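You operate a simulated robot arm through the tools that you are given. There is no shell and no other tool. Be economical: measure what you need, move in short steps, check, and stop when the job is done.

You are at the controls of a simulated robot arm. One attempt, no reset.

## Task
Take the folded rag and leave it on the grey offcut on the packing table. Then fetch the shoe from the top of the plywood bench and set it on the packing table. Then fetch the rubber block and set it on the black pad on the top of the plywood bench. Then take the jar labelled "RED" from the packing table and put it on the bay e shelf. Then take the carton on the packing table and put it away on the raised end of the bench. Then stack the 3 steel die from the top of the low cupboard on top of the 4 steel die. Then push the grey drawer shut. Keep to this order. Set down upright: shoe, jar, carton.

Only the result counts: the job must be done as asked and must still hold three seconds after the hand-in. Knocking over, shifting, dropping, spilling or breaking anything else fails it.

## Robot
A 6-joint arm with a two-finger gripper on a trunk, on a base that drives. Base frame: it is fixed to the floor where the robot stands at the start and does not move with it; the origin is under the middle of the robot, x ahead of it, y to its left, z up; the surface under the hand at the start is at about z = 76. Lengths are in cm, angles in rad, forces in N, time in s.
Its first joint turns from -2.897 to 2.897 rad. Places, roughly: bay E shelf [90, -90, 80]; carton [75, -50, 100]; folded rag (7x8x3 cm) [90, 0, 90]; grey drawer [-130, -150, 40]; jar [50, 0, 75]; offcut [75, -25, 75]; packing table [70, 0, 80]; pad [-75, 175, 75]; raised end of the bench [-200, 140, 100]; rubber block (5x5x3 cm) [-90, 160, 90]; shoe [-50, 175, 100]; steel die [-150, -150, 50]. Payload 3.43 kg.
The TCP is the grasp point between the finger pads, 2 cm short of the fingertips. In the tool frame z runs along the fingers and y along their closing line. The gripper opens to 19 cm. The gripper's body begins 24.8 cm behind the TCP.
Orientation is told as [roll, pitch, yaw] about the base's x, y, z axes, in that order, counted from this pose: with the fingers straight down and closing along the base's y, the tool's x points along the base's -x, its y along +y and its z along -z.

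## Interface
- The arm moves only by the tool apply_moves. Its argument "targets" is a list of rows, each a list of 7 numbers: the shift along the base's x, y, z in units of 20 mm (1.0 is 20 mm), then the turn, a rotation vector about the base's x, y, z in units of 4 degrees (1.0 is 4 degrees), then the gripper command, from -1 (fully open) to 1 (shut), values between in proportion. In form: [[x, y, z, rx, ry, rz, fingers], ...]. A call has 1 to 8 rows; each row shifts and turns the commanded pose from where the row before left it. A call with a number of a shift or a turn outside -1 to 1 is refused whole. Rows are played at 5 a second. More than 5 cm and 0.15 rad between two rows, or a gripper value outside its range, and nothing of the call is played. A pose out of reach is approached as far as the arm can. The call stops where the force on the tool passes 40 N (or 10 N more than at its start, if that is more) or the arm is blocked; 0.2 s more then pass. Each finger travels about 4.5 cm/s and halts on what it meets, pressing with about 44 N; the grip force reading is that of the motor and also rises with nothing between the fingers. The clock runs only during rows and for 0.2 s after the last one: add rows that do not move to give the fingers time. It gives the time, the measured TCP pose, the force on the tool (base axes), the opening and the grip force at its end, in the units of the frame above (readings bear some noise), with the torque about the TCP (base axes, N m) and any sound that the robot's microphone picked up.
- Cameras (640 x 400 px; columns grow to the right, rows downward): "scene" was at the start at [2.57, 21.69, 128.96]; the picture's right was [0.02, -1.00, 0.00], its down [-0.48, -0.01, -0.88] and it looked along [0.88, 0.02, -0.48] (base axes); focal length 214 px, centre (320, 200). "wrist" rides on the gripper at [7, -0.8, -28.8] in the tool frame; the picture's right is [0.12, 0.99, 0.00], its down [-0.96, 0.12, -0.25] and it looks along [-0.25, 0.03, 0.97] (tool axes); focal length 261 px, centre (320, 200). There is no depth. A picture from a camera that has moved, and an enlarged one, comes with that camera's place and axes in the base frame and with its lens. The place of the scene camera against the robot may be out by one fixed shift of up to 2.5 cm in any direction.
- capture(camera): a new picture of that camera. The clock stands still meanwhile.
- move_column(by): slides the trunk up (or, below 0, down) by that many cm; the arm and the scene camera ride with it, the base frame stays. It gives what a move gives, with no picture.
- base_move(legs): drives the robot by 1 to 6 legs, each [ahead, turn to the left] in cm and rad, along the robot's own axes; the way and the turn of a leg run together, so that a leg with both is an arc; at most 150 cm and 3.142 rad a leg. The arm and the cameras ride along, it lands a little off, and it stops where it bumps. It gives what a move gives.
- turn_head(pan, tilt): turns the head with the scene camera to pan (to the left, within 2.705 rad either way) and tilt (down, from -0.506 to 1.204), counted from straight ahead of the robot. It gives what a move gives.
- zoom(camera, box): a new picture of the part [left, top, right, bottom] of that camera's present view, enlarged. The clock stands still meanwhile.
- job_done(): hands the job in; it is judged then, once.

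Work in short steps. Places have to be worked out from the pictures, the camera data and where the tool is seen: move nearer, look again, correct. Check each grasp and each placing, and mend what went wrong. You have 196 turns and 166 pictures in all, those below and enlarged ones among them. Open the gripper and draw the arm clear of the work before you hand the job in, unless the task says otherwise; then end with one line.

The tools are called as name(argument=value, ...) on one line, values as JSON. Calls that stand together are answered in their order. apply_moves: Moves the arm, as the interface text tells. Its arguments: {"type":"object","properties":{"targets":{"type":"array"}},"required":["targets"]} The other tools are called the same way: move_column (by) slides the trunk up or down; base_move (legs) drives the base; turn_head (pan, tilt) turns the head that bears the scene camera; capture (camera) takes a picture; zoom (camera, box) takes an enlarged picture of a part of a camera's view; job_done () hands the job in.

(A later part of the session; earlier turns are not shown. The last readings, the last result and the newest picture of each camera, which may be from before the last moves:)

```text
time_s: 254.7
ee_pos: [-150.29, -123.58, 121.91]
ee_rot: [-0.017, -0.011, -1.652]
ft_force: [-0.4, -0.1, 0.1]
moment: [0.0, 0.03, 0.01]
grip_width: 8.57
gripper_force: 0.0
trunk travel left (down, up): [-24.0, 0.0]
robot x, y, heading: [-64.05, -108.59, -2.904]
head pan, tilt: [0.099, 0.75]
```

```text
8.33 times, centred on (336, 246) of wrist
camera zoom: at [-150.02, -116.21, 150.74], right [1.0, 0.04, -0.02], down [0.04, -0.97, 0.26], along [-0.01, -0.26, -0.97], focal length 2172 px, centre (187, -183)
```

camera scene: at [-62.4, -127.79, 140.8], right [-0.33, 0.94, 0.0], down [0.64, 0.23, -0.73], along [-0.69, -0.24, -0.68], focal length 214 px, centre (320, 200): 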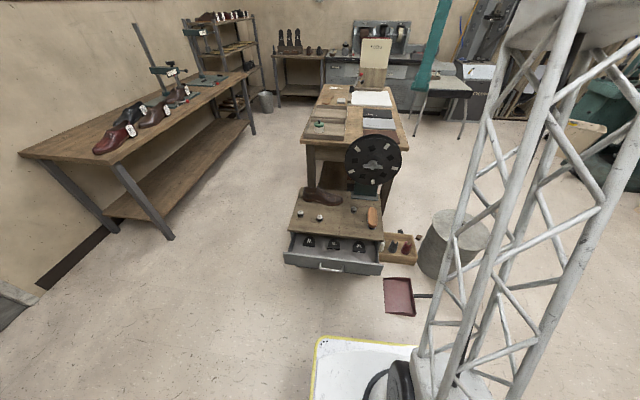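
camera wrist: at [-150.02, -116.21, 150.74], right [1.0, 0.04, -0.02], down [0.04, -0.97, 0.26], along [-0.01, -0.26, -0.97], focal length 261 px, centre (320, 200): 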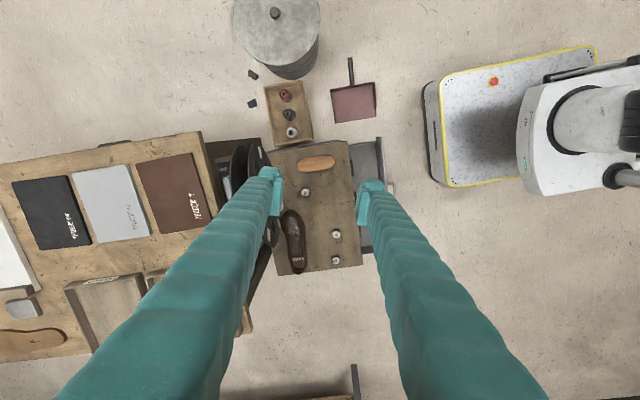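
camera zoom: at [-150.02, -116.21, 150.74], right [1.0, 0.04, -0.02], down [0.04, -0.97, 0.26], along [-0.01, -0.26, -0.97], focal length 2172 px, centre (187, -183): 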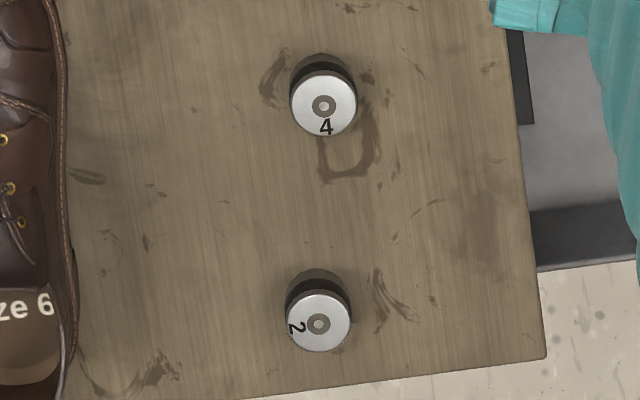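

I read them: the 3 die near (-157,-141), the 4 die near (-143.6,-158.7), the 2 die beyond. I drive 14 cm closer and bring the hand over the 3 die with its closing line along the cupboard's edge.

base_move(legs=[[14, 0]])

apply_moves(targets=[[0.2, -0.44, 0, 0, 0, -1, 0.1], [0.2, -0.44, 0, 0, 0, -1, 0.1], [0.2, -0.44, 0, 0, 0, -1, 0.1], [0.2, -0.44, 0, 0, 0, -1, 0.1], [0.2, -0.44, 0, 0, 0, -1, 0.1], [0.2, -0.44, 0, 0, 0, -1, 0.1], [0.2, -0.44, 0, 0, 0, -1, 0.1], [0.2, -0.44, 0, 0, 0, -1, 0.1]])

apply_moves(targets=[[0.2, -0.44, -0.5, 0, 0, -1, 0.1], [0.2, -0.44, -0.5, 0, 0, -1, 0.1], [0.2, -0.44, -0.5, 0, 0, -1, 0.1], [0.2, -0.44, -0.5, 0, 0, -1, 0.1], [0.2, -0.44, -0.5, 0, 0, -1, 0.1], [0.2, -0.44, -0.5, 0, 0, -1, 0.1], [0.2, -0.44, -0.5, 0, 0, -1, 0.1], [0.2, -0.44, -0.5, 0, 0, -1, 0.1]])

capture(camera="wrist")

```text
time_s: 256.1
ee_pos: [-163.7, -126.87, 122.05]
ee_rot: [-0.017, -0.01, -1.65]
ft_force: [0.2, 0.3, -0.2]
moment: [0.03, 0.02, -0.01]
grip_width: 8.52
gripper_force: 0.1
trunk travel left (down, up): [-24.0, 0.0]
robot x, y, heading: [-77.9, -111.97, -2.909]
head pan, tilt: [0.099, 0.75]
```

```text
time_s: 257.9
ee_pos: [-160.41, -133.82, 122.11]
ee_rot: [-0.018, -0.01, -2.211]
ft_force: [-1.0, -0.5, 0.1]
moment: [-0.03, -0.02, 0.0]
grip_width: 8.55
gripper_force: 0.0
trunk travel left (down, up): [-24.0, 0.0]
robot x, y, heading: [-78.1, -112.34, -2.899]
head pan, tilt: [0.099, 0.75]
```

```text
time_s: 259.6
ee_pos: [-157.44, -140.9, 113.99]
ee_rot: [-0.017, -0.01, -2.769]
ft_force: [-0.4, 1.2, 0.3]
moment: [-0.06, 0.0, 0.03]
grip_width: 8.55
gripper_force: 0.0
trunk travel left (down, up): [-24.0, 0.0]
robot x, y, heading: [-78.12, -112.04, -2.904]
head pan, tilt: [0.099, 0.75]
```

```text
74 pictures are left
camera wrist: at [-150.69, -138.03, 142.71], right [0.47, -0.88, -0.02], down [-0.85, -0.46, 0.26], along [-0.23, -0.1, -0.97], focal length 261 px, centre (320, 200)
```

wrist: 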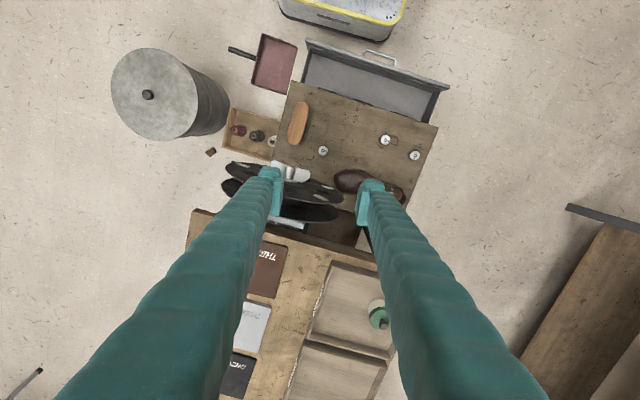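

Die 3 is right below the hand, 10 cm clear of the wheel. I finish the turn and lower the trunk fully.

apply_moves(targets=[[0.1, 0.2, -0.5, 0, 0, -0.9, 0.1], [0.1, 0.2, -0.5, 0, 0, -0.9, 0.1], [0, 0, -0.5, 0, 0, -0.9, 0.1]])

move_column(by=-24)

capture(camera="wrist")

```text
time_s: 260.4
ee_pos: [-156.97, -140.08, 111.07]
ee_rot: [-0.018, -0.012, -2.958]
ft_force: [0.0, 0.0, 0.1]
moment: [-0.04, 0.03, 0.02]
grip_width: 8.54
gripper_force: 0.0
trunk travel left (down, up): [-24.0, 0.0]
robot x, y, heading: [-78.21, -111.99, -2.904]
head pan, tilt: [0.099, 0.75]
```

```text
time_s: 262.9
ee_pos: [-156.86, -140.11, 87.04]
ee_rot: [-0.017, -0.011, -2.957]
ft_force: [0.0, 0.7, -0.3]
moment: [-0.01, 0.02, 0.04]
grip_width: 8.54
gripper_force: 0.1
trunk travel left (down, up): [0.0, 24.0]
robot x, y, heading: [-78.41, -112.25, -2.9]
head pan, tilt: [0.099, 0.75]
```

```text
73 pictures are left
camera wrist: at [-149.8, -138.47, 115.77], right [0.3, -0.95, -0.02], down [-0.92, -0.29, 0.26], along [-0.25, -0.06, -0.97], focal length 261 px, centre (320, 200)
```

wrist: 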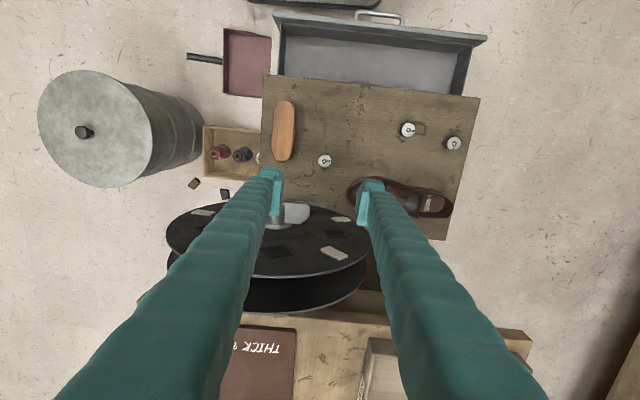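

A wing nut on the wheel's axle (≈(-161,-138,82)) is close, and the wrist would come beside it. I tilt the hand 25° back toward the robot, stand off 5 cm, and then descend.

apply_moves(targets=[[0.4, 0.1, 0, -0.24, 1, 0, 0.1], [0.4, 0.1, 0, -0.24, 1, 0, 0.1], [0.4, 0.1, 0, -0.24, 1, 0, 0.1], [0.4, 0.1, 0, -0.24, 1, 0, 0.1], [0.4, 0.1, 0, -0.24, 1, 0, 0.1], [0.4, 0.1, 0, -0.24, 1, 0, 0.1], [0, 0, -1, 0, 0, 0, 0.1], [0, 0, -1, 0, 0, 0, 0.1]])

apply_moves(targets=[[0, 0, -1, 0, 0, 0, 0.1], [0, 0, -1, 0, 0, 0, 0.1], [0, 0, -1, 0, 0, 0, 0.1], [0, 0, -1, 0, 0, 0, 0.1], [0, 0, -1, 0, 0, 0, 0.1], [0, 0, -1, 0, 0, 0, 0.1], [0, 0, -1, 0, 0, 0, 0.1]])

capture(camera="wrist")

```text
time_s: 264.8
ee_pos: [-152.2, -138.99, 82.99]
ee_rot: [0.005, -0.442, -2.962]
ft_force: [0.0, -0.4, 0.4]
moment: [-0.03, 0.04, 0.02]
grip_width: 8.53
gripper_force: 0.1
trunk travel left (down, up): [0.0, 24.0]
robot x, y, heading: [-78.11, -111.86, -2.904]
head pan, tilt: [0.099, 0.75]
```

```text
time_s: 266.4
ee_pos: [-152.27, -138.81, 69.04]
ee_rot: [0.005, -0.443, -2.962]
ft_force: [0.3, 1.4, 0.9]
moment: [0.01, 0.0, 0.02]
grip_width: 8.56
gripper_force: 0.0
trunk travel left (down, up): [0.0, 24.0]
robot x, y, heading: [-78.08, -111.89, -2.903]
head pan, tilt: [0.099, 0.75]
```

```text
72 pictures are left
camera wrist: at [-134.06, -134.67, 92.12], right [0.29, -0.96, -0.05], down [-0.73, -0.25, 0.64], along [-0.62, -0.15, -0.77], focal length 261 px, centre (320, 200)
```

wrist: 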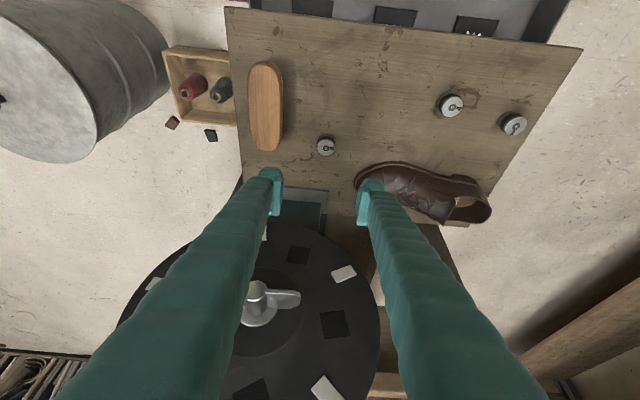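

Die 3 confirmed at (-156.7,-140.6). I descend to z≈55 and move forward over it.

apply_moves(targets=[[0, 0, -1, 0, 0, 0, 0.1], [0, 0, -1, 0, 0, 0, 0.1], [0, 0, -1, 0, 0, 0, 0.1], [0, 0, -1, 0, 0, 0, 0.1], [0, 0, -1, 0, 0, 0, 0.1], [0, 0, -1, 0, 0, 0, 0.1], [-1, -0.4, -0.5, 0, 0, 0, 0.1], [-0.9, -0.35, -0.5, 0, 0, 0, 0.1]])

capture(camera="wrist")

capture(camera="scene")

```text
time_s: 268.1
ee_pos: [-155.92, -140.41, 55.07]
ee_rot: [0.005, -0.442, -2.962]
ft_force: [-0.4, -0.1, 0.4]
moment: [-0.01, -0.03, 0.03]
grip_width: 8.52
gripper_force: 0.1
trunk travel left (down, up): [0.0, 24.0]
robot x, y, heading: [-77.87, -112.12, -2.903]
head pan, tilt: [0.099, 0.75]
```

```text
71 pictures are left
camera wrist: at [-137.81, -136.14, 78.14], right [0.29, -0.96, -0.05], down [-0.73, -0.25, 0.64], along [-0.62, -0.15, -0.77], focal length 261 px, centre (320, 200)
```

wrist: 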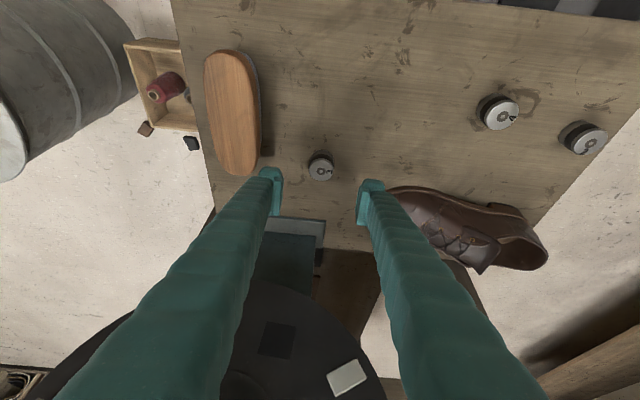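

```text
70 pictures are left
camera scene: at [-75.91, -131.06, 116.81], right [-0.33, 0.94, 0.0], down [0.64, 0.23, -0.73], along [-0.69, -0.24, -0.68], focal length 214 px, centre (320, 200)
```

scene: 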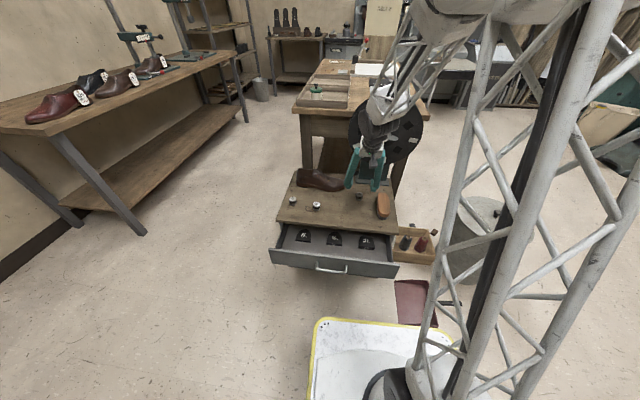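

Aligned; I narrow the opening to about 6 cm, because the shoe's toe is near, and descend feeling for the top.

apply_moves(targets=[[-0.3, -0.07, 0, 0, 0, 0, 0.35], [-0.25, -0.05, 0, 0, 0, 0, 0.35], [0, 0, -1, 0, 0, 0, 0.35], [0, 0, -1, 0, 0, 0, 0.35], [0, 0, -0.5, 0, 0, 0, 0.35]])

capture(camera="wrist")

```text
time_s: 269.4
ee_pos: [-157.04, -140.34, 50.09]
ee_rot: [0.007, -0.441, -2.963]
ft_force: [0.5, 0.7, -0.4]
moment: [-0.01, -0.03, -0.01]
grip_width: 6.18
gripper_force: 0.1
trunk travel left (down, up): [0.0, 24.0]
robot x, y, heading: [-77.85, -111.89, -2.906]
head pan, tilt: [0.099, 0.75]
```

```text
69 pictures are left
camera wrist: at [-138.99, -136.21, 73.04], right [0.29, -0.96, -0.05], down [-0.73, -0.25, 0.63], along [-0.62, -0.15, -0.77], focal length 261 px, centre (320, 200)
```

wrist: 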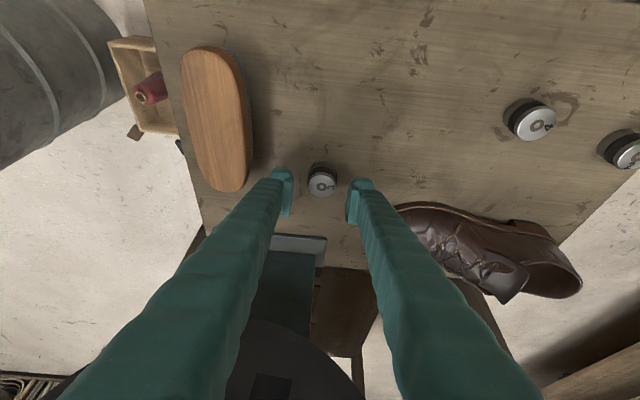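

apply_moves(targets=[[0, 0, -0.4, 0, 0, 0, 0.35], [0, 0, -0.3, 0, 0, 0, 0.35], [0, 0, -0.2, 0, 0, 0, 0.35], [0, 0, -0.15, 0, 0, 0, 0.35]])

zoom(camera="wrist", box=[260, 140, 388, 220])

zoom(camera="scene", box=[320, 160, 416, 220])

```text
time_s: 270.4
ee_pos: [-156.99, -140.6, 47.97]
ee_rot: [0.005, -0.44, -2.961]
ft_force: [0.3, 0.2, 0.4]
moment: [-0.01, 0.0, 0.0]
grip_width: 6.16
gripper_force: 0.1
trunk travel left (down, up): [0.0, 24.0]
robot x, y, heading: [-77.62, -112.17, -2.905]
head pan, tilt: [0.099, 0.75]
```

```text
5.00 times, centred on (324, 180) of wrist
camera zoom: at [-138.94, -136.41, 70.99], right [0.29, -0.96, -0.05], down [-0.73, -0.25, 0.63], along [-0.62, -0.15, -0.77], focal length 1303 px, centre (300, 300)
```

zoom: 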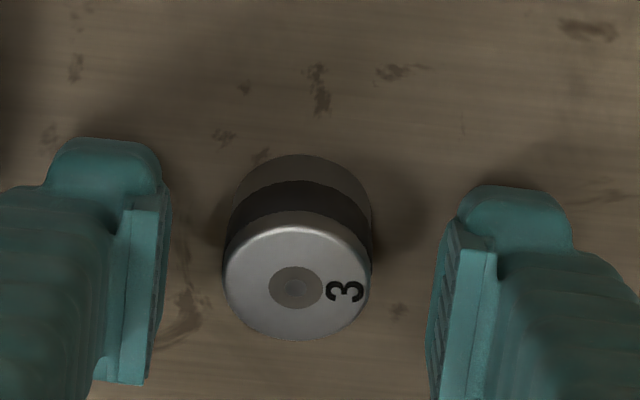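

```text
6.67 times, centred on (368, 190) of scene
camera zoom: at [-75.94, -131.07, 116.8], right [-0.33, 0.94, 0.0], down [0.64, 0.23, -0.73], along [-0.69, -0.24, -0.68], focal length 1430 px, centre (0, 267)
```

zoom: 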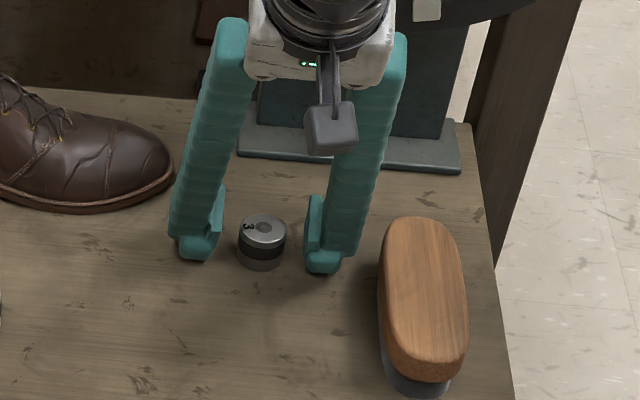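

The TCP is at the die's top level and well centred. I go down in small steps until contact.

apply_moves(targets=[[0, 0, -0.12, 0, 0, 0, 0.35], [0, 0, -0.12, 0, 0, 0, 0.35], [0, 0, -0.12, 0, 0, 0, 0.35]])

apply_moves(targets=[[0, 0, -0.12, 0, 0, 0, 0.35], [0, 0, -0.12, 0, 0, 0, 0.35]])

```text
time_s: 271.1
ee_pos: [-157.06, -140.61, 47.36]
ee_rot: [0.006, -0.441, -2.962]
ft_force: [6.5, 1.0, 17.0]
moment: [0.8, -0.17, -0.28]
grip_width: 6.24
gripper_force: 0.8
trunk travel left (down, up): [0.0, 24.0]
robot x, y, heading: [-78.2, -112.12, -2.905]
head pan, tilt: [0.099, 0.75]
```

```text
time_s: 271.6
ee_pos: [-157.06, -140.66, 47.35]
ee_rot: [0.008, -0.443, -2.963]
ft_force: [15.4, 4.2, 27.7]
moment: [1.14, -0.38, -0.53]
grip_width: 6.24
gripper_force: 0.7
trunk travel left (down, up): [0.0, 24.0]
robot x, y, heading: [-77.81, -112.12, -2.904]
head pan, tilt: [0.099, 0.75]
stopped in row 1: the force on the tool passed its limit at 46 N (the readings are from after the stop); the commanded pose is now the measured one
```

Contact at 47.4. I ease up 2 mm, close, and lift slowly.

apply_moves(targets=[[0, 0, 0.12, 0, 0, 0, 0.35], [0, 0, 0, 0, 0, 0, 0.7], [0, 0, 0, 0, 0, 0, 1], [0, 0, 0, 0, 0, 0, 1], [0, 0, 0, 0, 0, 0, 1], [0, 0, 0.1, 0, 0, 0, 1], [0, 0, 0.2, 0, 0, 0, 1], [0, 0, 0.4, 0, 0, 0, 1]])

apply_moves(targets=[[0, 0, 0.5, 0, 0, 0, 1], [0, 0, 0.8, 0, 0, 0, 1], [0, 0, 0.8, 0, 0, 0, 1], [0, 0, 0.5, 0, 0, 0, 1]])

zoom(camera="wrist", box=[240, 120, 400, 220])

```text
time_s: 273.4
ee_pos: [-157.08, -140.65, 48.76]
ee_rot: [0.006, -0.439, -2.963]
ft_force: [0.3, -0.5, -1.7]
moment: [0.01, 0.02, 0.02]
grip_width: 3.22
gripper_force: 44.2
trunk travel left (down, up): [0.0, 24.0]
robot x, y, heading: [-77.99, -111.96, -2.905]
head pan, tilt: [0.099, 0.75]
```

```text
time_s: 274.4
ee_pos: [-157.16, -140.78, 54.02]
ee_rot: [0.006, -0.44, -2.961]
ft_force: [-0.1, -0.1, -2.3]
moment: [0.03, 0.0, 0.01]
grip_width: 3.25
gripper_force: 44.0
trunk travel left (down, up): [0.0, 24.0]
robot x, y, heading: [-78.01, -112.07, -2.908]
head pan, tilt: [0.099, 0.75]
```

```text
4.00 times, centred on (320, 170) of wrist
camera zoom: at [-138.99, -136.53, 77.02], right [0.29, -0.96, -0.05], down [-0.73, -0.25, 0.64], along [-0.62, -0.15, -0.77], focal length 1043 px, centre (320, 320)
```

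zoom: 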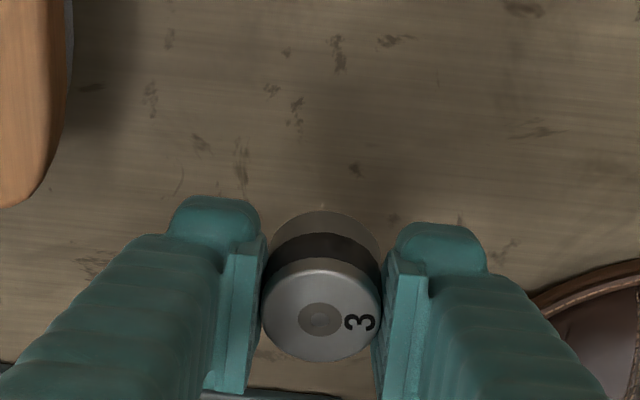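

Die 3 is held upright (3.2 cm). I carry it toward the 4 die, at about (-143.3,-158.2), stopping short to measure.

apply_moves(targets=[[0.5, -0.5, 0.8, 0, 0, 0, 1], [0.95, -0.95, 0.4, 0, 0, 0, 1], [0.95, -0.95, 0, 0, 0, 0, 1], [0.95, -0.95, 0, 0, 0, 0, 1], [0.95, -0.95, 0, 0, 0, 0, 1], [0.95, -0.95, 0, 0, 0, 0, 1], [0.95, -0.95, 0, 0, 0, 0, 1], [0.7, -0.7, 0, 0, 0, 0, 1]])

capture(camera="wrist")

```text
time_s: 276.1
ee_pos: [-143.37, -154.53, 56.43]
ee_rot: [0.008, -0.441, -2.963]
ft_force: [-0.5, 0.8, -2.3]
moment: [0.0, -0.02, 0.01]
grip_width: 3.24
gripper_force: 44.3
trunk travel left (down, up): [0.0, 24.0]
robot x, y, heading: [-77.98, -112.35, -2.904]
head pan, tilt: [0.099, 0.75]
```

```text
65 pictures are left
camera wrist: at [-125.19, -150.34, 79.36], right [0.29, -0.96, -0.05], down [-0.73, -0.25, 0.64], along [-0.62, -0.15, -0.77], focal length 261 px, centre (320, 200)
```

wrist: 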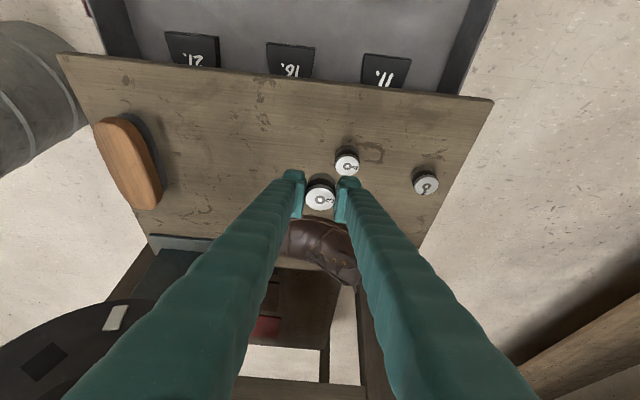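

zoom(camera="wrist", box=[280, 140, 376, 200])

```text
6.67 times, centred on (328, 170) of wrist
camera zoom: at [-125.19, -150.34, 79.36], right [0.29, -0.96, -0.05], down [-0.73, -0.25, 0.64], along [-0.62, -0.15, -0.77], focal length 1738 px, centre (267, 400)
```

zoom: 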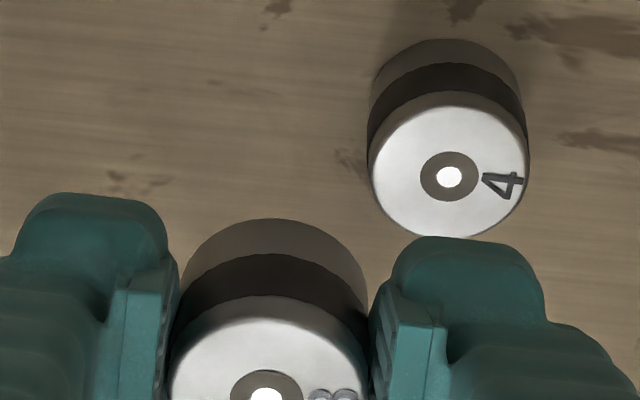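

Relative offset from the held die to the 4 die is (+0.1,-3.5). I move over it, lower to about 2 cm gap, and check.

apply_moves(targets=[[0.03, -0.88, 0, 0, 0, 0, 1], [0.03, -0.88, 0, 0, 0, 0, 1], [0, 0, -0.8, 0, 0, 0, 1], [0, 0, -0.6, 0, 0, 0, 1]])

zoom(camera="wrist", box=[272, 140, 368, 200])

zoom(camera="scene", box=[280, 170, 376, 230])

```text
time_s: 277.1
ee_pos: [-143.04, -158.05, 53.64]
ee_rot: [0.005, -0.442, -2.964]
ft_force: [0.1, 0.2, -1.3]
moment: [0.01, -0.01, 0.02]
grip_width: 3.23
gripper_force: 44.1
trunk travel left (down, up): [0.0, 24.0]
robot x, y, heading: [-77.97, -112.22, -2.905]
head pan, tilt: [0.099, 0.75]
```

```text
6.67 times, centred on (320, 170) of wrist
camera zoom: at [-124.91, -153.79, 76.62], right [0.28, -0.96, -0.05], down [-0.73, -0.25, 0.64], along [-0.62, -0.15, -0.77], focal length 1738 px, centre (320, 400)
```

zoom: 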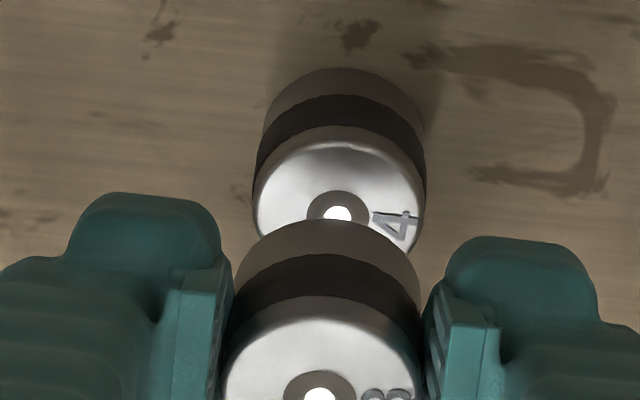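

```text
6.67 times, centred on (328, 200) of scene
camera zoom: at [-75.91, -131.07, 116.8], right [-0.33, 0.94, 0.0], down [0.64, 0.23, -0.73], along [-0.69, -0.24, -0.68], focal length 1430 px, centre (267, 200)
```

zoom: 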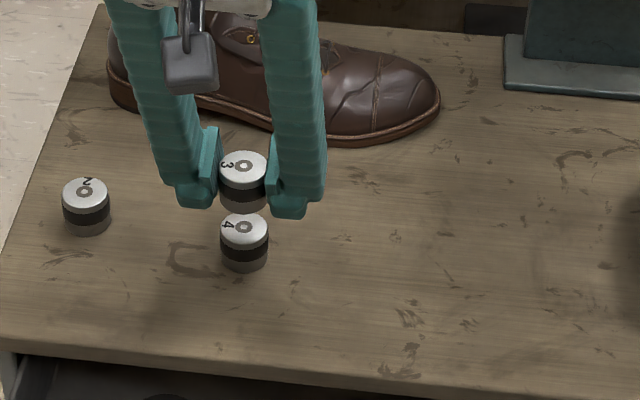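

Both views say the held die must shift about 3–4 mm forward. I apply that and lower slowly onto the 4 die.

apply_moves(targets=[[-0.17, -0.08, 0, 0, 0, 0, 1], [0, 0, -0.4, 0, 0, 0, 1], [0, 0, -0.4, 0, 0, 0, 1], [0, 0, -0.2, 0, 0, 0, 1]])

zoom(camera="wrist", box=[272, 140, 368, 200])

zoom(camera="scene", box=[296, 185, 344, 215])

```text
time_s: 278.1
ee_pos: [-143.44, -158.05, 51.7]
ee_rot: [0.005, -0.441, -2.96]
ft_force: [-0.1, -0.2, -2.2]
moment: [-0.03, 0.01, 0.0]
grip_width: 3.22
gripper_force: 43.8
trunk travel left (down, up): [0.0, 24.0]
robot x, y, heading: [-77.99, -111.97, -2.906]
head pan, tilt: [0.099, 0.75]
```

```text
6.67 times, centred on (320, 170) of wrist
camera zoom: at [-125.33, -153.94, 74.67], right [0.29, -0.96, -0.05], down [-0.73, -0.25, 0.64], along [-0.62, -0.15, -0.77], focal length 1738 px, centre (320, 400)
```

zoom: 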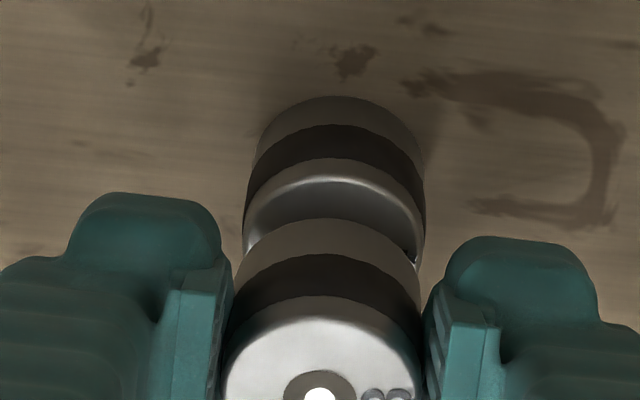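

```text
13.33 times, centred on (320, 200) of scene
camera zoom: at [-75.92, -131.07, 116.8], right [-0.33, 0.94, 0.0], down [0.64, 0.23, -0.73], along [-0.69, -0.24, -0.68], focal length 2860 px, centre (320, 200)
```

zoom: 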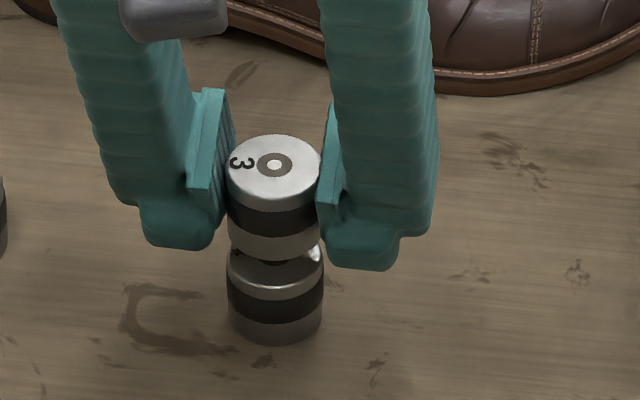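

Sideways alignment is right (the small shift in the wrist view is its own tilt). I lower to contact.

apply_moves(targets=[[0, 0, -0.15, 0, 0, 0, 1], [0, 0, -0.12, 0, 0, 0, 1], [0, 0, -0.1, 0, 0, 0, 1]])

zoom(camera="scene", box=[296, 185, 344, 215])

```text
time_s: 278.9
ee_pos: [-143.49, -158.28, 50.9]
ee_rot: [0.006, -0.441, -2.963]
ft_force: [0.4, 0.0, -2.5]
moment: [-0.02, 0.04, 0.05]
grip_width: 3.22
gripper_force: 44.5
trunk travel left (down, up): [0.0, 24.0]
robot x, y, heading: [-77.93, -112.12, -2.902]
head pan, tilt: [0.099, 0.75]
```

```text
13.33 times, centred on (320, 200) of scene
camera zoom: at [-75.92, -131.07, 116.8], right [-0.33, 0.94, 0.0], down [0.64, 0.23, -0.73], along [-0.69, -0.24, -0.68], focal length 2860 px, centre (320, 200)
```

zoom: 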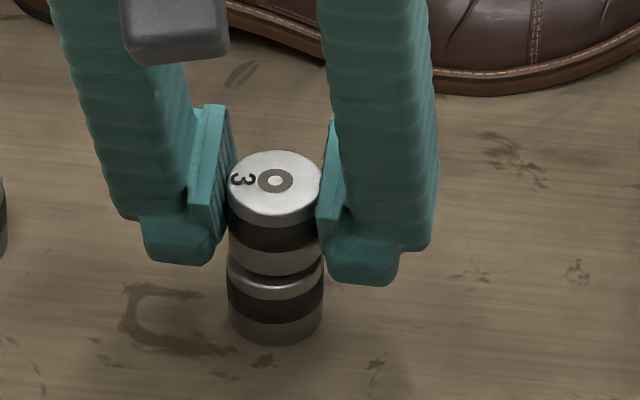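

apply_moves(targets=[[0, 0, -0.08, 0, 0, 0, 1], [0, 0, -0.08, 0, 0, 0, 1]])

apply_moves(targets=[[0, 0, -0.08, 0, 0, 0, 1], [0, 0, 0, 0, 0, 0, 1]])

zoom(camera="scene", box=[296, 185, 344, 215])

```text
time_s: 279.6
ee_pos: [-143.49, -158.05, 50.68]
ee_rot: [0.007, -0.442, -2.963]
ft_force: [0.0, -0.8, -1.1]
moment: [0.02, 0.02, -0.03]
grip_width: 3.22
gripper_force: 43.8
trunk travel left (down, up): [0.0, 24.0]
robot x, y, heading: [-78.14, -112.24, -2.902]
head pan, tilt: [0.099, 0.75]
```

```text
time_s: 280.1
ee_pos: [-143.51, -158.04, 50.36]
ee_rot: [0.007, -0.442, -2.962]
ft_force: [0.0, -1.3, 3.3]
moment: [-0.04, 0.03, 0.04]
grip_width: 3.23
gripper_force: 43.7
trunk travel left (down, up): [0.0, 24.0]
robot x, y, heading: [-78.4, -111.8, -2.902]
head pan, tilt: [0.099, 0.75]
```

```text
13.33 times, centred on (320, 200) of scene
camera zoom: at [-75.91, -131.07, 116.81], right [-0.33, 0.94, 0.0], down [0.64, 0.23, -0.73], along [-0.69, -0.24, -0.68], focal length 2860 px, centre (320, 200)
```

zoom: 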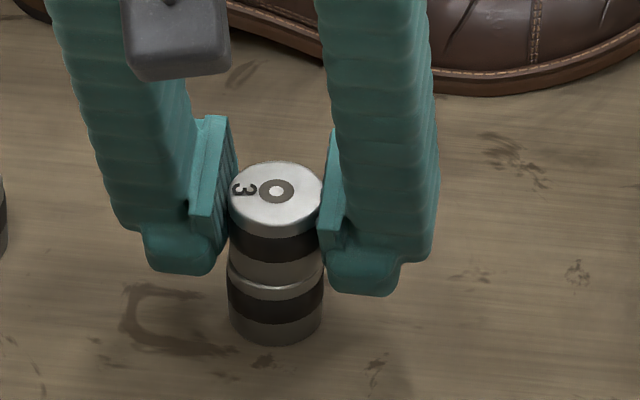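

Contact made; the two dies look flush and coaxial. I open and rise straight up.

apply_moves(targets=[[0, 0, 0, 0, 0, 0, 0.6], [0, 0, 0, 0, 0, 0, 0.4], [0, 0, 0, 0, 0, 0, 0.35], [0, 0, 0, 0, 0, 0, 0.35], [0, 0, 0.4, 0, 0, 0, 0.35], [0, 0, 0.8, 0, 0, 0, 0.35], [0, 0, 1, 0, 0, 0, 0.35], [0, 0, 1, 0, 0, 0, 0.35]])

move_column(by=20)

zoom(camera="scene", box=[260, 190, 420, 290])

capture(camera="wrist")

```text
time_s: 281.9
ee_pos: [-143.49, -158.09, 56.6]
ee_rot: [0.005, -0.441, -2.961]
ft_force: [0.1, -0.4, 0.0]
moment: [0.0, 0.02, -0.03]
grip_width: 6.16
gripper_force: 0.1
trunk travel left (down, up): [0.0, 24.0]
robot x, y, heading: [-77.92, -112.09, -2.903]
head pan, tilt: [0.099, 0.75]
```

```text
time_s: 284.1
ee_pos: [-143.44, -158.23, 76.68]
ee_rot: [0.006, -0.439, -2.962]
ft_force: [0.0, -0.4, -0.5]
moment: [0.01, 0.0, 0.01]
grip_width: 6.15
gripper_force: 0.1
trunk travel left (down, up): [-20.0, 4.0]
robot x, y, heading: [-78.18, -111.94, -2.905]
head pan, tilt: [0.099, 0.75]
```

```text
4.00 times, centred on (340, 240) of scene
camera zoom: at [-75.92, -131.07, 136.79], right [-0.33, 0.94, 0.0], down [0.64, 0.23, -0.73], along [-0.69, -0.24, -0.68], focal length 858 px, centre (240, 40)
```

zoom: 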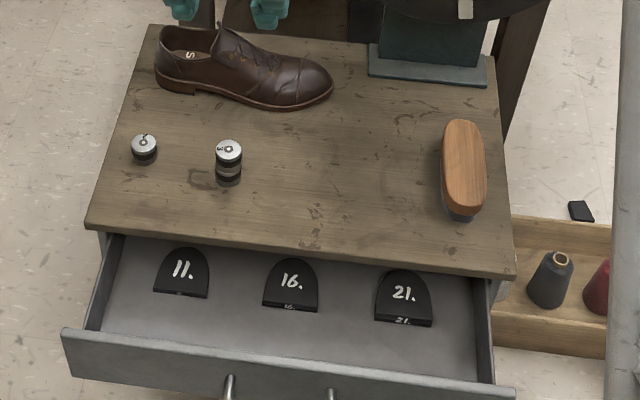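

```text
56 pictures are left
camera wrist: at [-125.34, -153.93, 99.71], right [0.29, -0.96, -0.05], down [-0.73, -0.25, 0.64], along [-0.62, -0.15, -0.77], focal length 261 px, centre (320, 200)
```

wrist: 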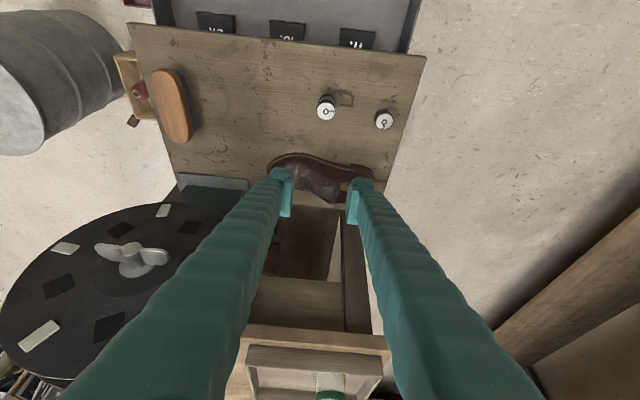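

The 3 die stands on the 4 die, and nothing else has shifted. For the drawer I back off a little, open the fingers wide so as to straddle its handle, and move the hand to the front of the drawer.

base_move(legs=[[-12, 0]])

apply_moves(targets=[[1, 0.75, 0, 0, 0, 0, 0], [1, 0.75, 0, 0, 0, 0, -0.5], [1, 0.75, 0, 0, 0, 0, -1], [1, 0.75, 0, 0, 0, 0, -1], [1, 0.75, 0, 0, 0, 0, -1], [1, 0.75, 0, 0, 0, 0, -1], [1, 0.75, 0, 0, 0, 0, -1], [1, 0.75, 0, 0, 0, 0, -1]])

apply_moves(targets=[[1, 0.75, 0, 0, 0, 0, -1], [1, 0.75, 0, 0, 0, 0, -1], [1, 0.75, 0, 0, 0, 0, -1]])

capture(camera="wrist")

capture(camera="scene")

```text
time_s: 285.4
ee_pos: [-131.8, -155.32, 76.7]
ee_rot: [0.007, -0.442, -2.964]
ft_force: [0.4, 0.0, 0.0]
moment: [-0.02, -0.02, 0.01]
grip_width: 6.18
gripper_force: 0.1
trunk travel left (down, up): [-20.0, 4.0]
robot x, y, heading: [-66.84, -108.96, -2.905]
head pan, tilt: [0.099, 0.75]
```

```text
time_s: 287.2
ee_pos: [-115.78, -143.29, 76.69]
ee_rot: [0.008, -0.442, -2.964]
ft_force: [-0.4, 0.3, -0.2]
moment: [0.05, -0.03, -0.04]
grip_width: 19.02
gripper_force: 0.1
trunk travel left (down, up): [-20.0, 4.0]
robot x, y, heading: [-66.47, -109.09, -2.902]
head pan, tilt: [0.099, 0.75]
```

```text
time_s: 288.0
ee_pos: [-111.05, -140.36, 78.56]
ee_rot: [0.004, -0.437, -2.962]
ft_force: [0.3, -0.8, -0.6]
moment: [0.12, -0.03, -0.07]
grip_width: 19.0
gripper_force: 0.0
out of reach, approached as far as the arm can: row 2, 3
trunk travel left (down, up): [-20.0, 4.0]
robot x, y, heading: [-66.37, -108.63, -2.907]
head pan, tilt: [0.099, 0.75]
```

```text
55 pictures are left
camera wrist: at [-93.07, -136.21, 101.61], right [0.28, -0.96, -0.05], down [-0.73, -0.25, 0.63], along [-0.62, -0.14, -0.77], focal length 261 px, centre (320, 200)
```

wrist: 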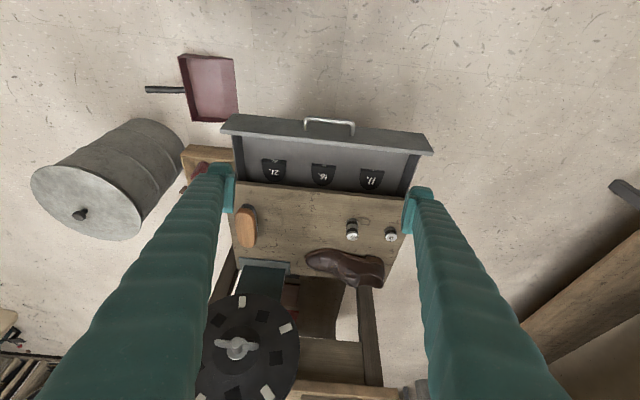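

```text
54 pictures are left
camera scene: at [-64.29, -128.29, 136.79], right [-0.33, 0.94, 0.0], down [0.64, 0.23, -0.73], along [-0.69, -0.24, -0.68], focal length 214 px, centre (320, 200)
```

scene: 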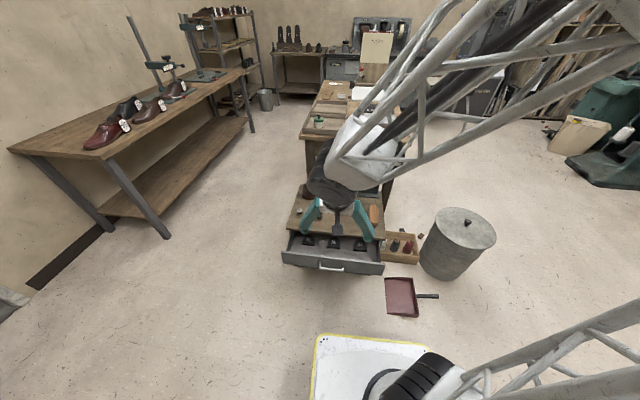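

Too near for the tilted arm here. I back off 30 cm, reach out and lower in front, then approach with the base.

base_move(legs=[[-30, 0]])

apply_moves(targets=[[-0.97, -0.235, -1, 0, 0, 0, -1], [-0.97, -0.235, -1, 0, 0, 0, -1], [-0.97, -0.235, -1, 0, 0, 0, -1], [-0.97, -0.235, -1, 0, 0, 0, -1], [-0.97, -0.235, -1, 0, 0, 0, -1], [-0.97, -0.235, -1, 0, 0, 0, -1], [-0.97, -0.235, -1, 0, 0, 0, -1], [-0.97, -0.235, -1, 0, 0, 0, -1]])

move_column(by=-20)

capture(camera="wrist")

capture(camera="scene")

```text
time_s: 290.0
ee_pos: [-81.57, -133.06, 78.51]
ee_rot: [0.003, -0.436, -2.964]
ft_force: [-0.4, 0.0, 0.3]
moment: [0.0, 0.0, -0.01]
grip_width: 19.01
gripper_force: 0.1
trunk travel left (down, up): [-20.0, 4.0]
robot x, y, heading: [-36.16, -101.98, -2.906]
head pan, tilt: [0.099, 0.75]
```

```text
time_s: 291.8
ee_pos: [-97.0, -136.8, 62.81]
ee_rot: [0.004, -0.441, -2.965]
ft_force: [0.2, 0.0, -0.1]
moment: [-0.02, 0.02, 0.02]
grip_width: 19.0
gripper_force: 0.2
trunk travel left (down, up): [-20.0, 4.0]
robot x, y, heading: [-36.72, -102.16, -2.906]
head pan, tilt: [0.099, 0.75]
```

```text
time_s: 294.0
ee_pos: [-97.1, -136.76, 42.75]
ee_rot: [0.004, -0.438, -2.966]
ft_force: [0.2, 0.1, 0.6]
moment: [-0.03, -0.01, 0.01]
grip_width: 19.01
gripper_force: 0.0
trunk travel left (down, up): [0.0, 24.0]
robot x, y, heading: [-36.52, -101.72, -2.906]
head pan, tilt: [0.099, 0.75]
```

```text
53 pictures are left
camera wrist: at [-79.0, -132.66, 65.8], right [0.28, -0.96, -0.05], down [-0.73, -0.25, 0.63], along [-0.62, -0.14, -0.77], focal length 261 px, centre (320, 200)
```

wrist: 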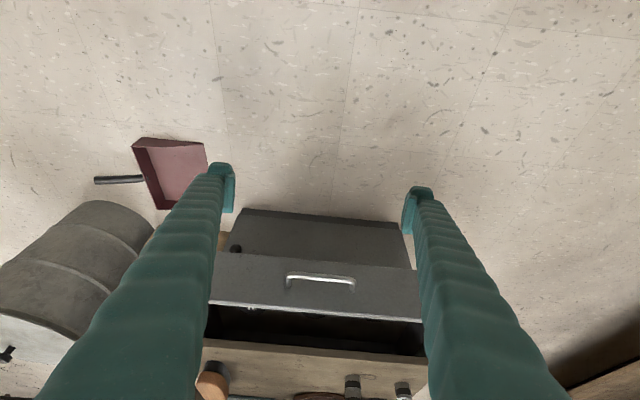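

```text
52 pictures are left
camera scene: at [-34.72, -121.14, 116.81], right [-0.33, 0.94, 0.0], down [0.64, 0.22, -0.73], along [-0.69, -0.24, -0.68], focal length 214 px, centre (320, 200)
```

scene: 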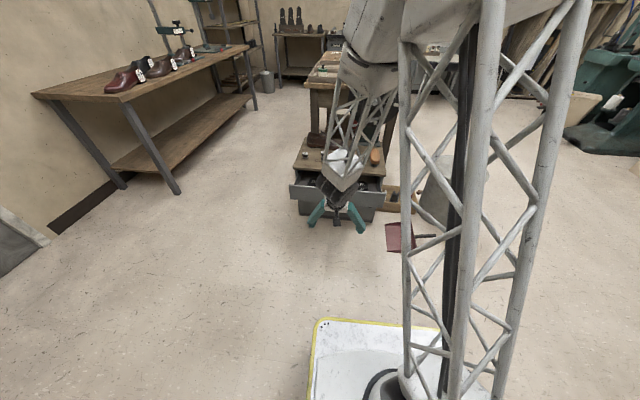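

Fingers straddle the handle exactly; the panel spans z 33–43. I lower 2 cm and drive 16 cm nearer, then check.

apply_moves(targets=[[0, 0, -0.5, 0, 0, 0, -1], [0, 0, -0.5, 0, 0, 0, -1]])

base_move(legs=[[16, 0]])

capture(camera="wrist")

```text
time_s: 294.6
ee_pos: [-97.26, -136.91, 40.64]
ee_rot: [0.003, -0.439, -2.965]
ft_force: [-0.3, 0.3, -0.3]
moment: [-0.03, 0.0, 0.02]
grip_width: 19.02
gripper_force: 0.0
trunk travel left (down, up): [0.0, 24.0]
robot x, y, heading: [-36.94, -101.96, -2.909]
head pan, tilt: [0.099, 0.75]
```

```text
time_s: 296.0
ee_pos: [-112.63, -140.39, 40.73]
ee_rot: [0.005, -0.438, -2.966]
ft_force: [0.1, -0.6, -0.3]
moment: [-0.03, -0.04, 0.01]
grip_width: 18.99
gripper_force: 0.2
trunk travel left (down, up): [0.0, 24.0]
robot x, y, heading: [-52.02, -105.84, -2.912]
head pan, tilt: [0.099, 0.75]
```

```text
51 pictures are left
camera wrist: at [-94.46, -136.35, 63.74], right [0.28, -0.96, -0.05], down [-0.73, -0.25, 0.63], along [-0.62, -0.14, -0.77], focal length 261 px, centre (320, 200)
```

wrist: 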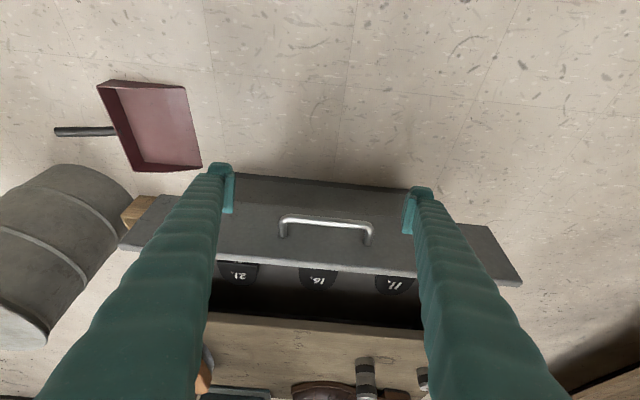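

Everything lines up. I push straight inward.

apply_moves(targets=[[-0.8, -0.155, 0, 0, 0, 0, -1], [-0.8, -0.155, 0, 0, 0, 0, -1], [-0.8, -0.155, 0, 0, 0, 0, -1], [-0.6, -0.116, 0, 0, 0, 0, -1], [-0.6, -0.116, 0, 0, 0, 0, -1], [-0.6, -0.116, 0, 0, 0, 0, -1], [-0.6, -0.116, 0, 0, 0, 0, -1], [-0.6, -0.116, 0, 0, 0, 0, -1]])

capture(camera="wrist")

```text
time_s: 297.8
ee_pos: [-123.28, -142.65, 40.65]
ee_rot: [0.003, -0.44, -2.965]
ft_force: [0.6, -0.1, 0.4]
moment: [0.02, 0.03, 0.0]
grip_width: 18.99
gripper_force: 0.1
trunk travel left (down, up): [0.0, 24.0]
robot x, y, heading: [-52.16, -106.03, -2.908]
head pan, tilt: [0.099, 0.75]
```

```text
50 pictures are left
camera wrist: at [-105.2, -138.52, 63.75], right [0.28, -0.96, -0.05], down [-0.73, -0.25, 0.63], along [-0.62, -0.14, -0.77], focal length 261 px, centre (320, 200)
```

wrist: 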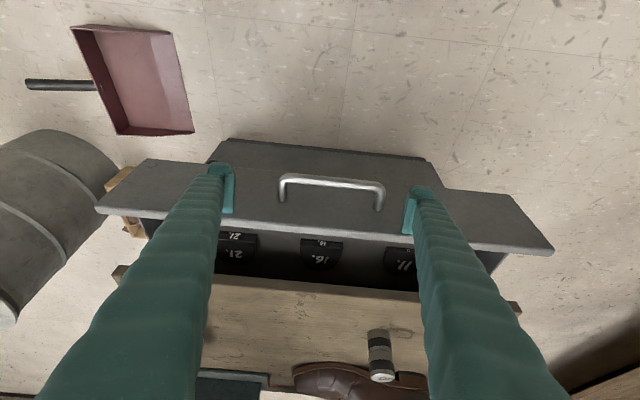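

Barely at the panel yet (no force). I go on.

apply_moves(targets=[[-0.6, -0.116, 0, 0, 0, 0, -1], [-0.6, -0.116, 0, 0, 0, 0, -1], [-0.6, -0.116, 0, 0, 0, 0, -1], [-0.6, -0.116, 0, 0, 0, 0, -1], [-0.6, -0.116, 0, 0, 0, 0, -1], [-0.6, -0.116, 0, 0, 0, 0, -1]])

capture(camera="wrist")

```text
time_s: 299.2
ee_pos: [-130.49, -143.95, 40.62]
ee_rot: [0.002, -0.438, -2.968]
ft_force: [-0.2, 0.5, -0.8]
moment: [0.01, -0.03, 0.03]
grip_width: 19.03
gripper_force: 0.1
trunk travel left (down, up): [0.0, 24.0]
robot x, y, heading: [-52.04, -106.22, -2.909]
head pan, tilt: [0.099, 0.75]
```

```text
49 pictures are left
camera wrist: at [-112.42, -139.79, 63.77], right [0.28, -0.96, -0.05], down [-0.73, -0.25, 0.63], along [-0.62, -0.14, -0.77], focal length 261 px, centre (320, 200)
```

wrist: 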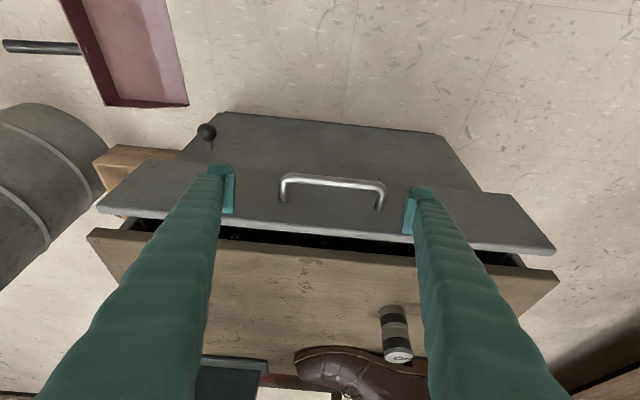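

The drawer is sliding in; about 4 cm remain. I push on in smaller steps.

apply_moves(targets=[[-0.45, -0.087, 0, 0, 0, 0, -1], [-0.45, -0.087, 0, 0, 0, 0, -1], [-0.45, -0.087, 0, 0, 0, 0, -1]])

capture(camera="wrist")

```text
time_s: 300.0
ee_pos: [-133.11, -144.37, 40.71]
ee_rot: [0.005, -0.438, -2.967]
ft_force: [-0.5, 0.7, 0.4]
moment: [-0.03, 0.0, 0.03]
grip_width: 18.97
gripper_force: 0.1
trunk travel left (down, up): [0.0, 24.0]
robot x, y, heading: [-52.13, -106.01, -2.906]
head pan, tilt: [0.099, 0.75]
```

```text
48 pictures are left
camera wrist: at [-115.11, -140.32, 63.84], right [0.28, -0.96, -0.05], down [-0.73, -0.25, 0.63], along [-0.62, -0.14, -0.77], focal length 261 px, centre (320, 200)
```

wrist: 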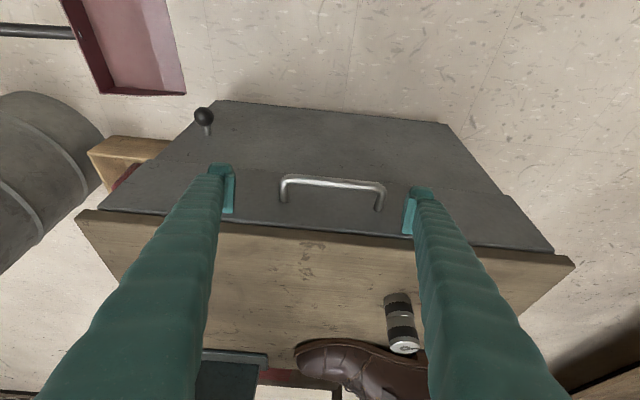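

Almost shut. I push the last bit in small steps until it stops.

apply_moves(targets=[[-0.2, -0.04, 0, 0, 0, 0, -1], [-0.2, -0.04, 0, 0, 0, 0, -1], [-0.2, -0.04, 0, 0, 0, 0, -1], [-0.2, -0.04, 0, 0, 0, 0, -1]])

zoom(camera="wrist", box=[220, 150, 420, 275])

```text
time_s: 301.0
ee_pos: [-134.28, -144.53, 40.46]
ee_rot: [0.0, -0.433, -2.961]
ft_force: [5.3, 0.8, 2.4]
moment: [-0.19, 0.07, 0.63]
grip_width: 19.01
gripper_force: 0.0
trunk travel left (down, up): [0.0, 24.0]
robot x, y, heading: [-51.73, -105.91, -2.905]
head pan, tilt: [0.099, 0.75]
stopped in row 4: the force on the tool passed its limit at 47 N (the readings are from after the stop); the commanded pose is now the measured one
```

```text
3.20 times, centred on (320, 212) of wrist
camera zoom: at [-116.32, -140.58, 63.6], right [0.29, -0.96, -0.05], down [-0.73, -0.25, 0.63], along [-0.62, -0.14, -0.78], focal length 834 px, centre (320, 160)
```

zoom: 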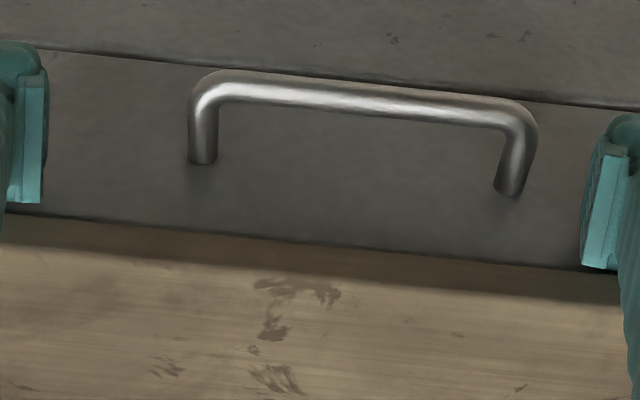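

It met its stop: drawer shut. I back away with the base and check everything.

base_move(legs=[[-35, 0]])

move_column(by=20)

capture(camera="wrist")

zoom(camera="scene", box=[260, 110, 420, 210])

```text
time_s: 303.3
ee_pos: [-100.2, -136.93, 40.51]
ee_rot: [0.0, -0.435, -2.954]
ft_force: [0.9, -0.7, 0.5]
moment: [-0.01, 0.02, 0.01]
grip_width: 19.0
gripper_force: 0.1
trunk travel left (down, up): [0.0, 24.0]
robot x, y, heading: [-18.25, -97.46, -2.9]
head pan, tilt: [0.099, 0.75]
```

```text
time_s: 305.4
ee_pos: [-100.15, -136.99, 60.62]
ee_rot: [-0.001, -0.436, -2.953]
ft_force: [0.1, -0.5, -0.6]
moment: [0.03, 0.02, 0.02]
grip_width: 19.0
gripper_force: 0.1
trunk travel left (down, up): [-20.0, 4.0]
robot x, y, heading: [-18.1, -97.59, -2.897]
head pan, tilt: [0.099, 0.75]
```

```text
46 pictures are left
camera wrist: at [-82.27, -132.79, 83.61], right [0.29, -0.96, -0.05], down [-0.73, -0.26, 0.63], along [-0.61, -0.15, -0.78], focal length 261 px, centre (320, 200)
```

wrist: 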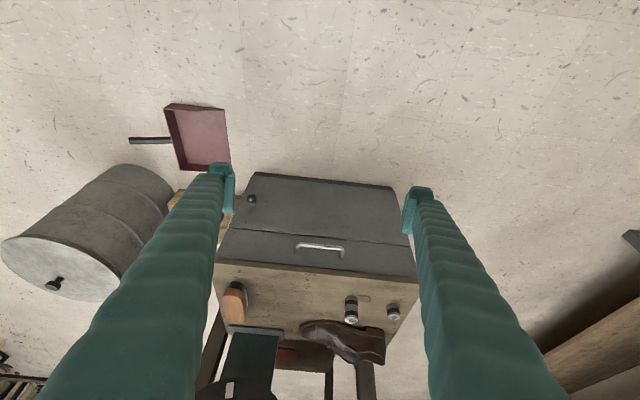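

```text
4.00 times, centred on (340, 160) of scene
camera zoom: at [-16.07, -116.54, 136.79], right [-0.34, 0.94, 0.0], down [0.64, 0.23, -0.73], along [-0.69, -0.25, -0.68], focal length 858 px, centre (240, 360)
```

zoom: 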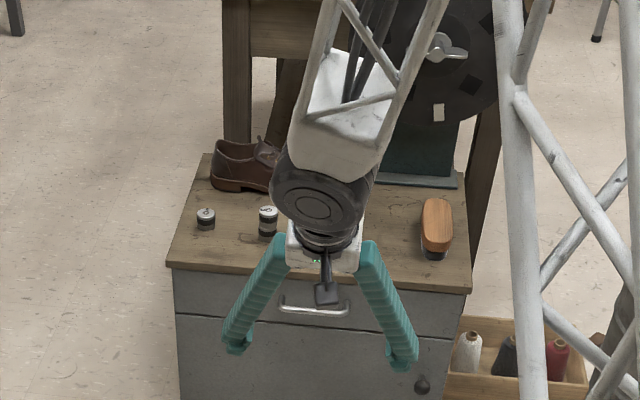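

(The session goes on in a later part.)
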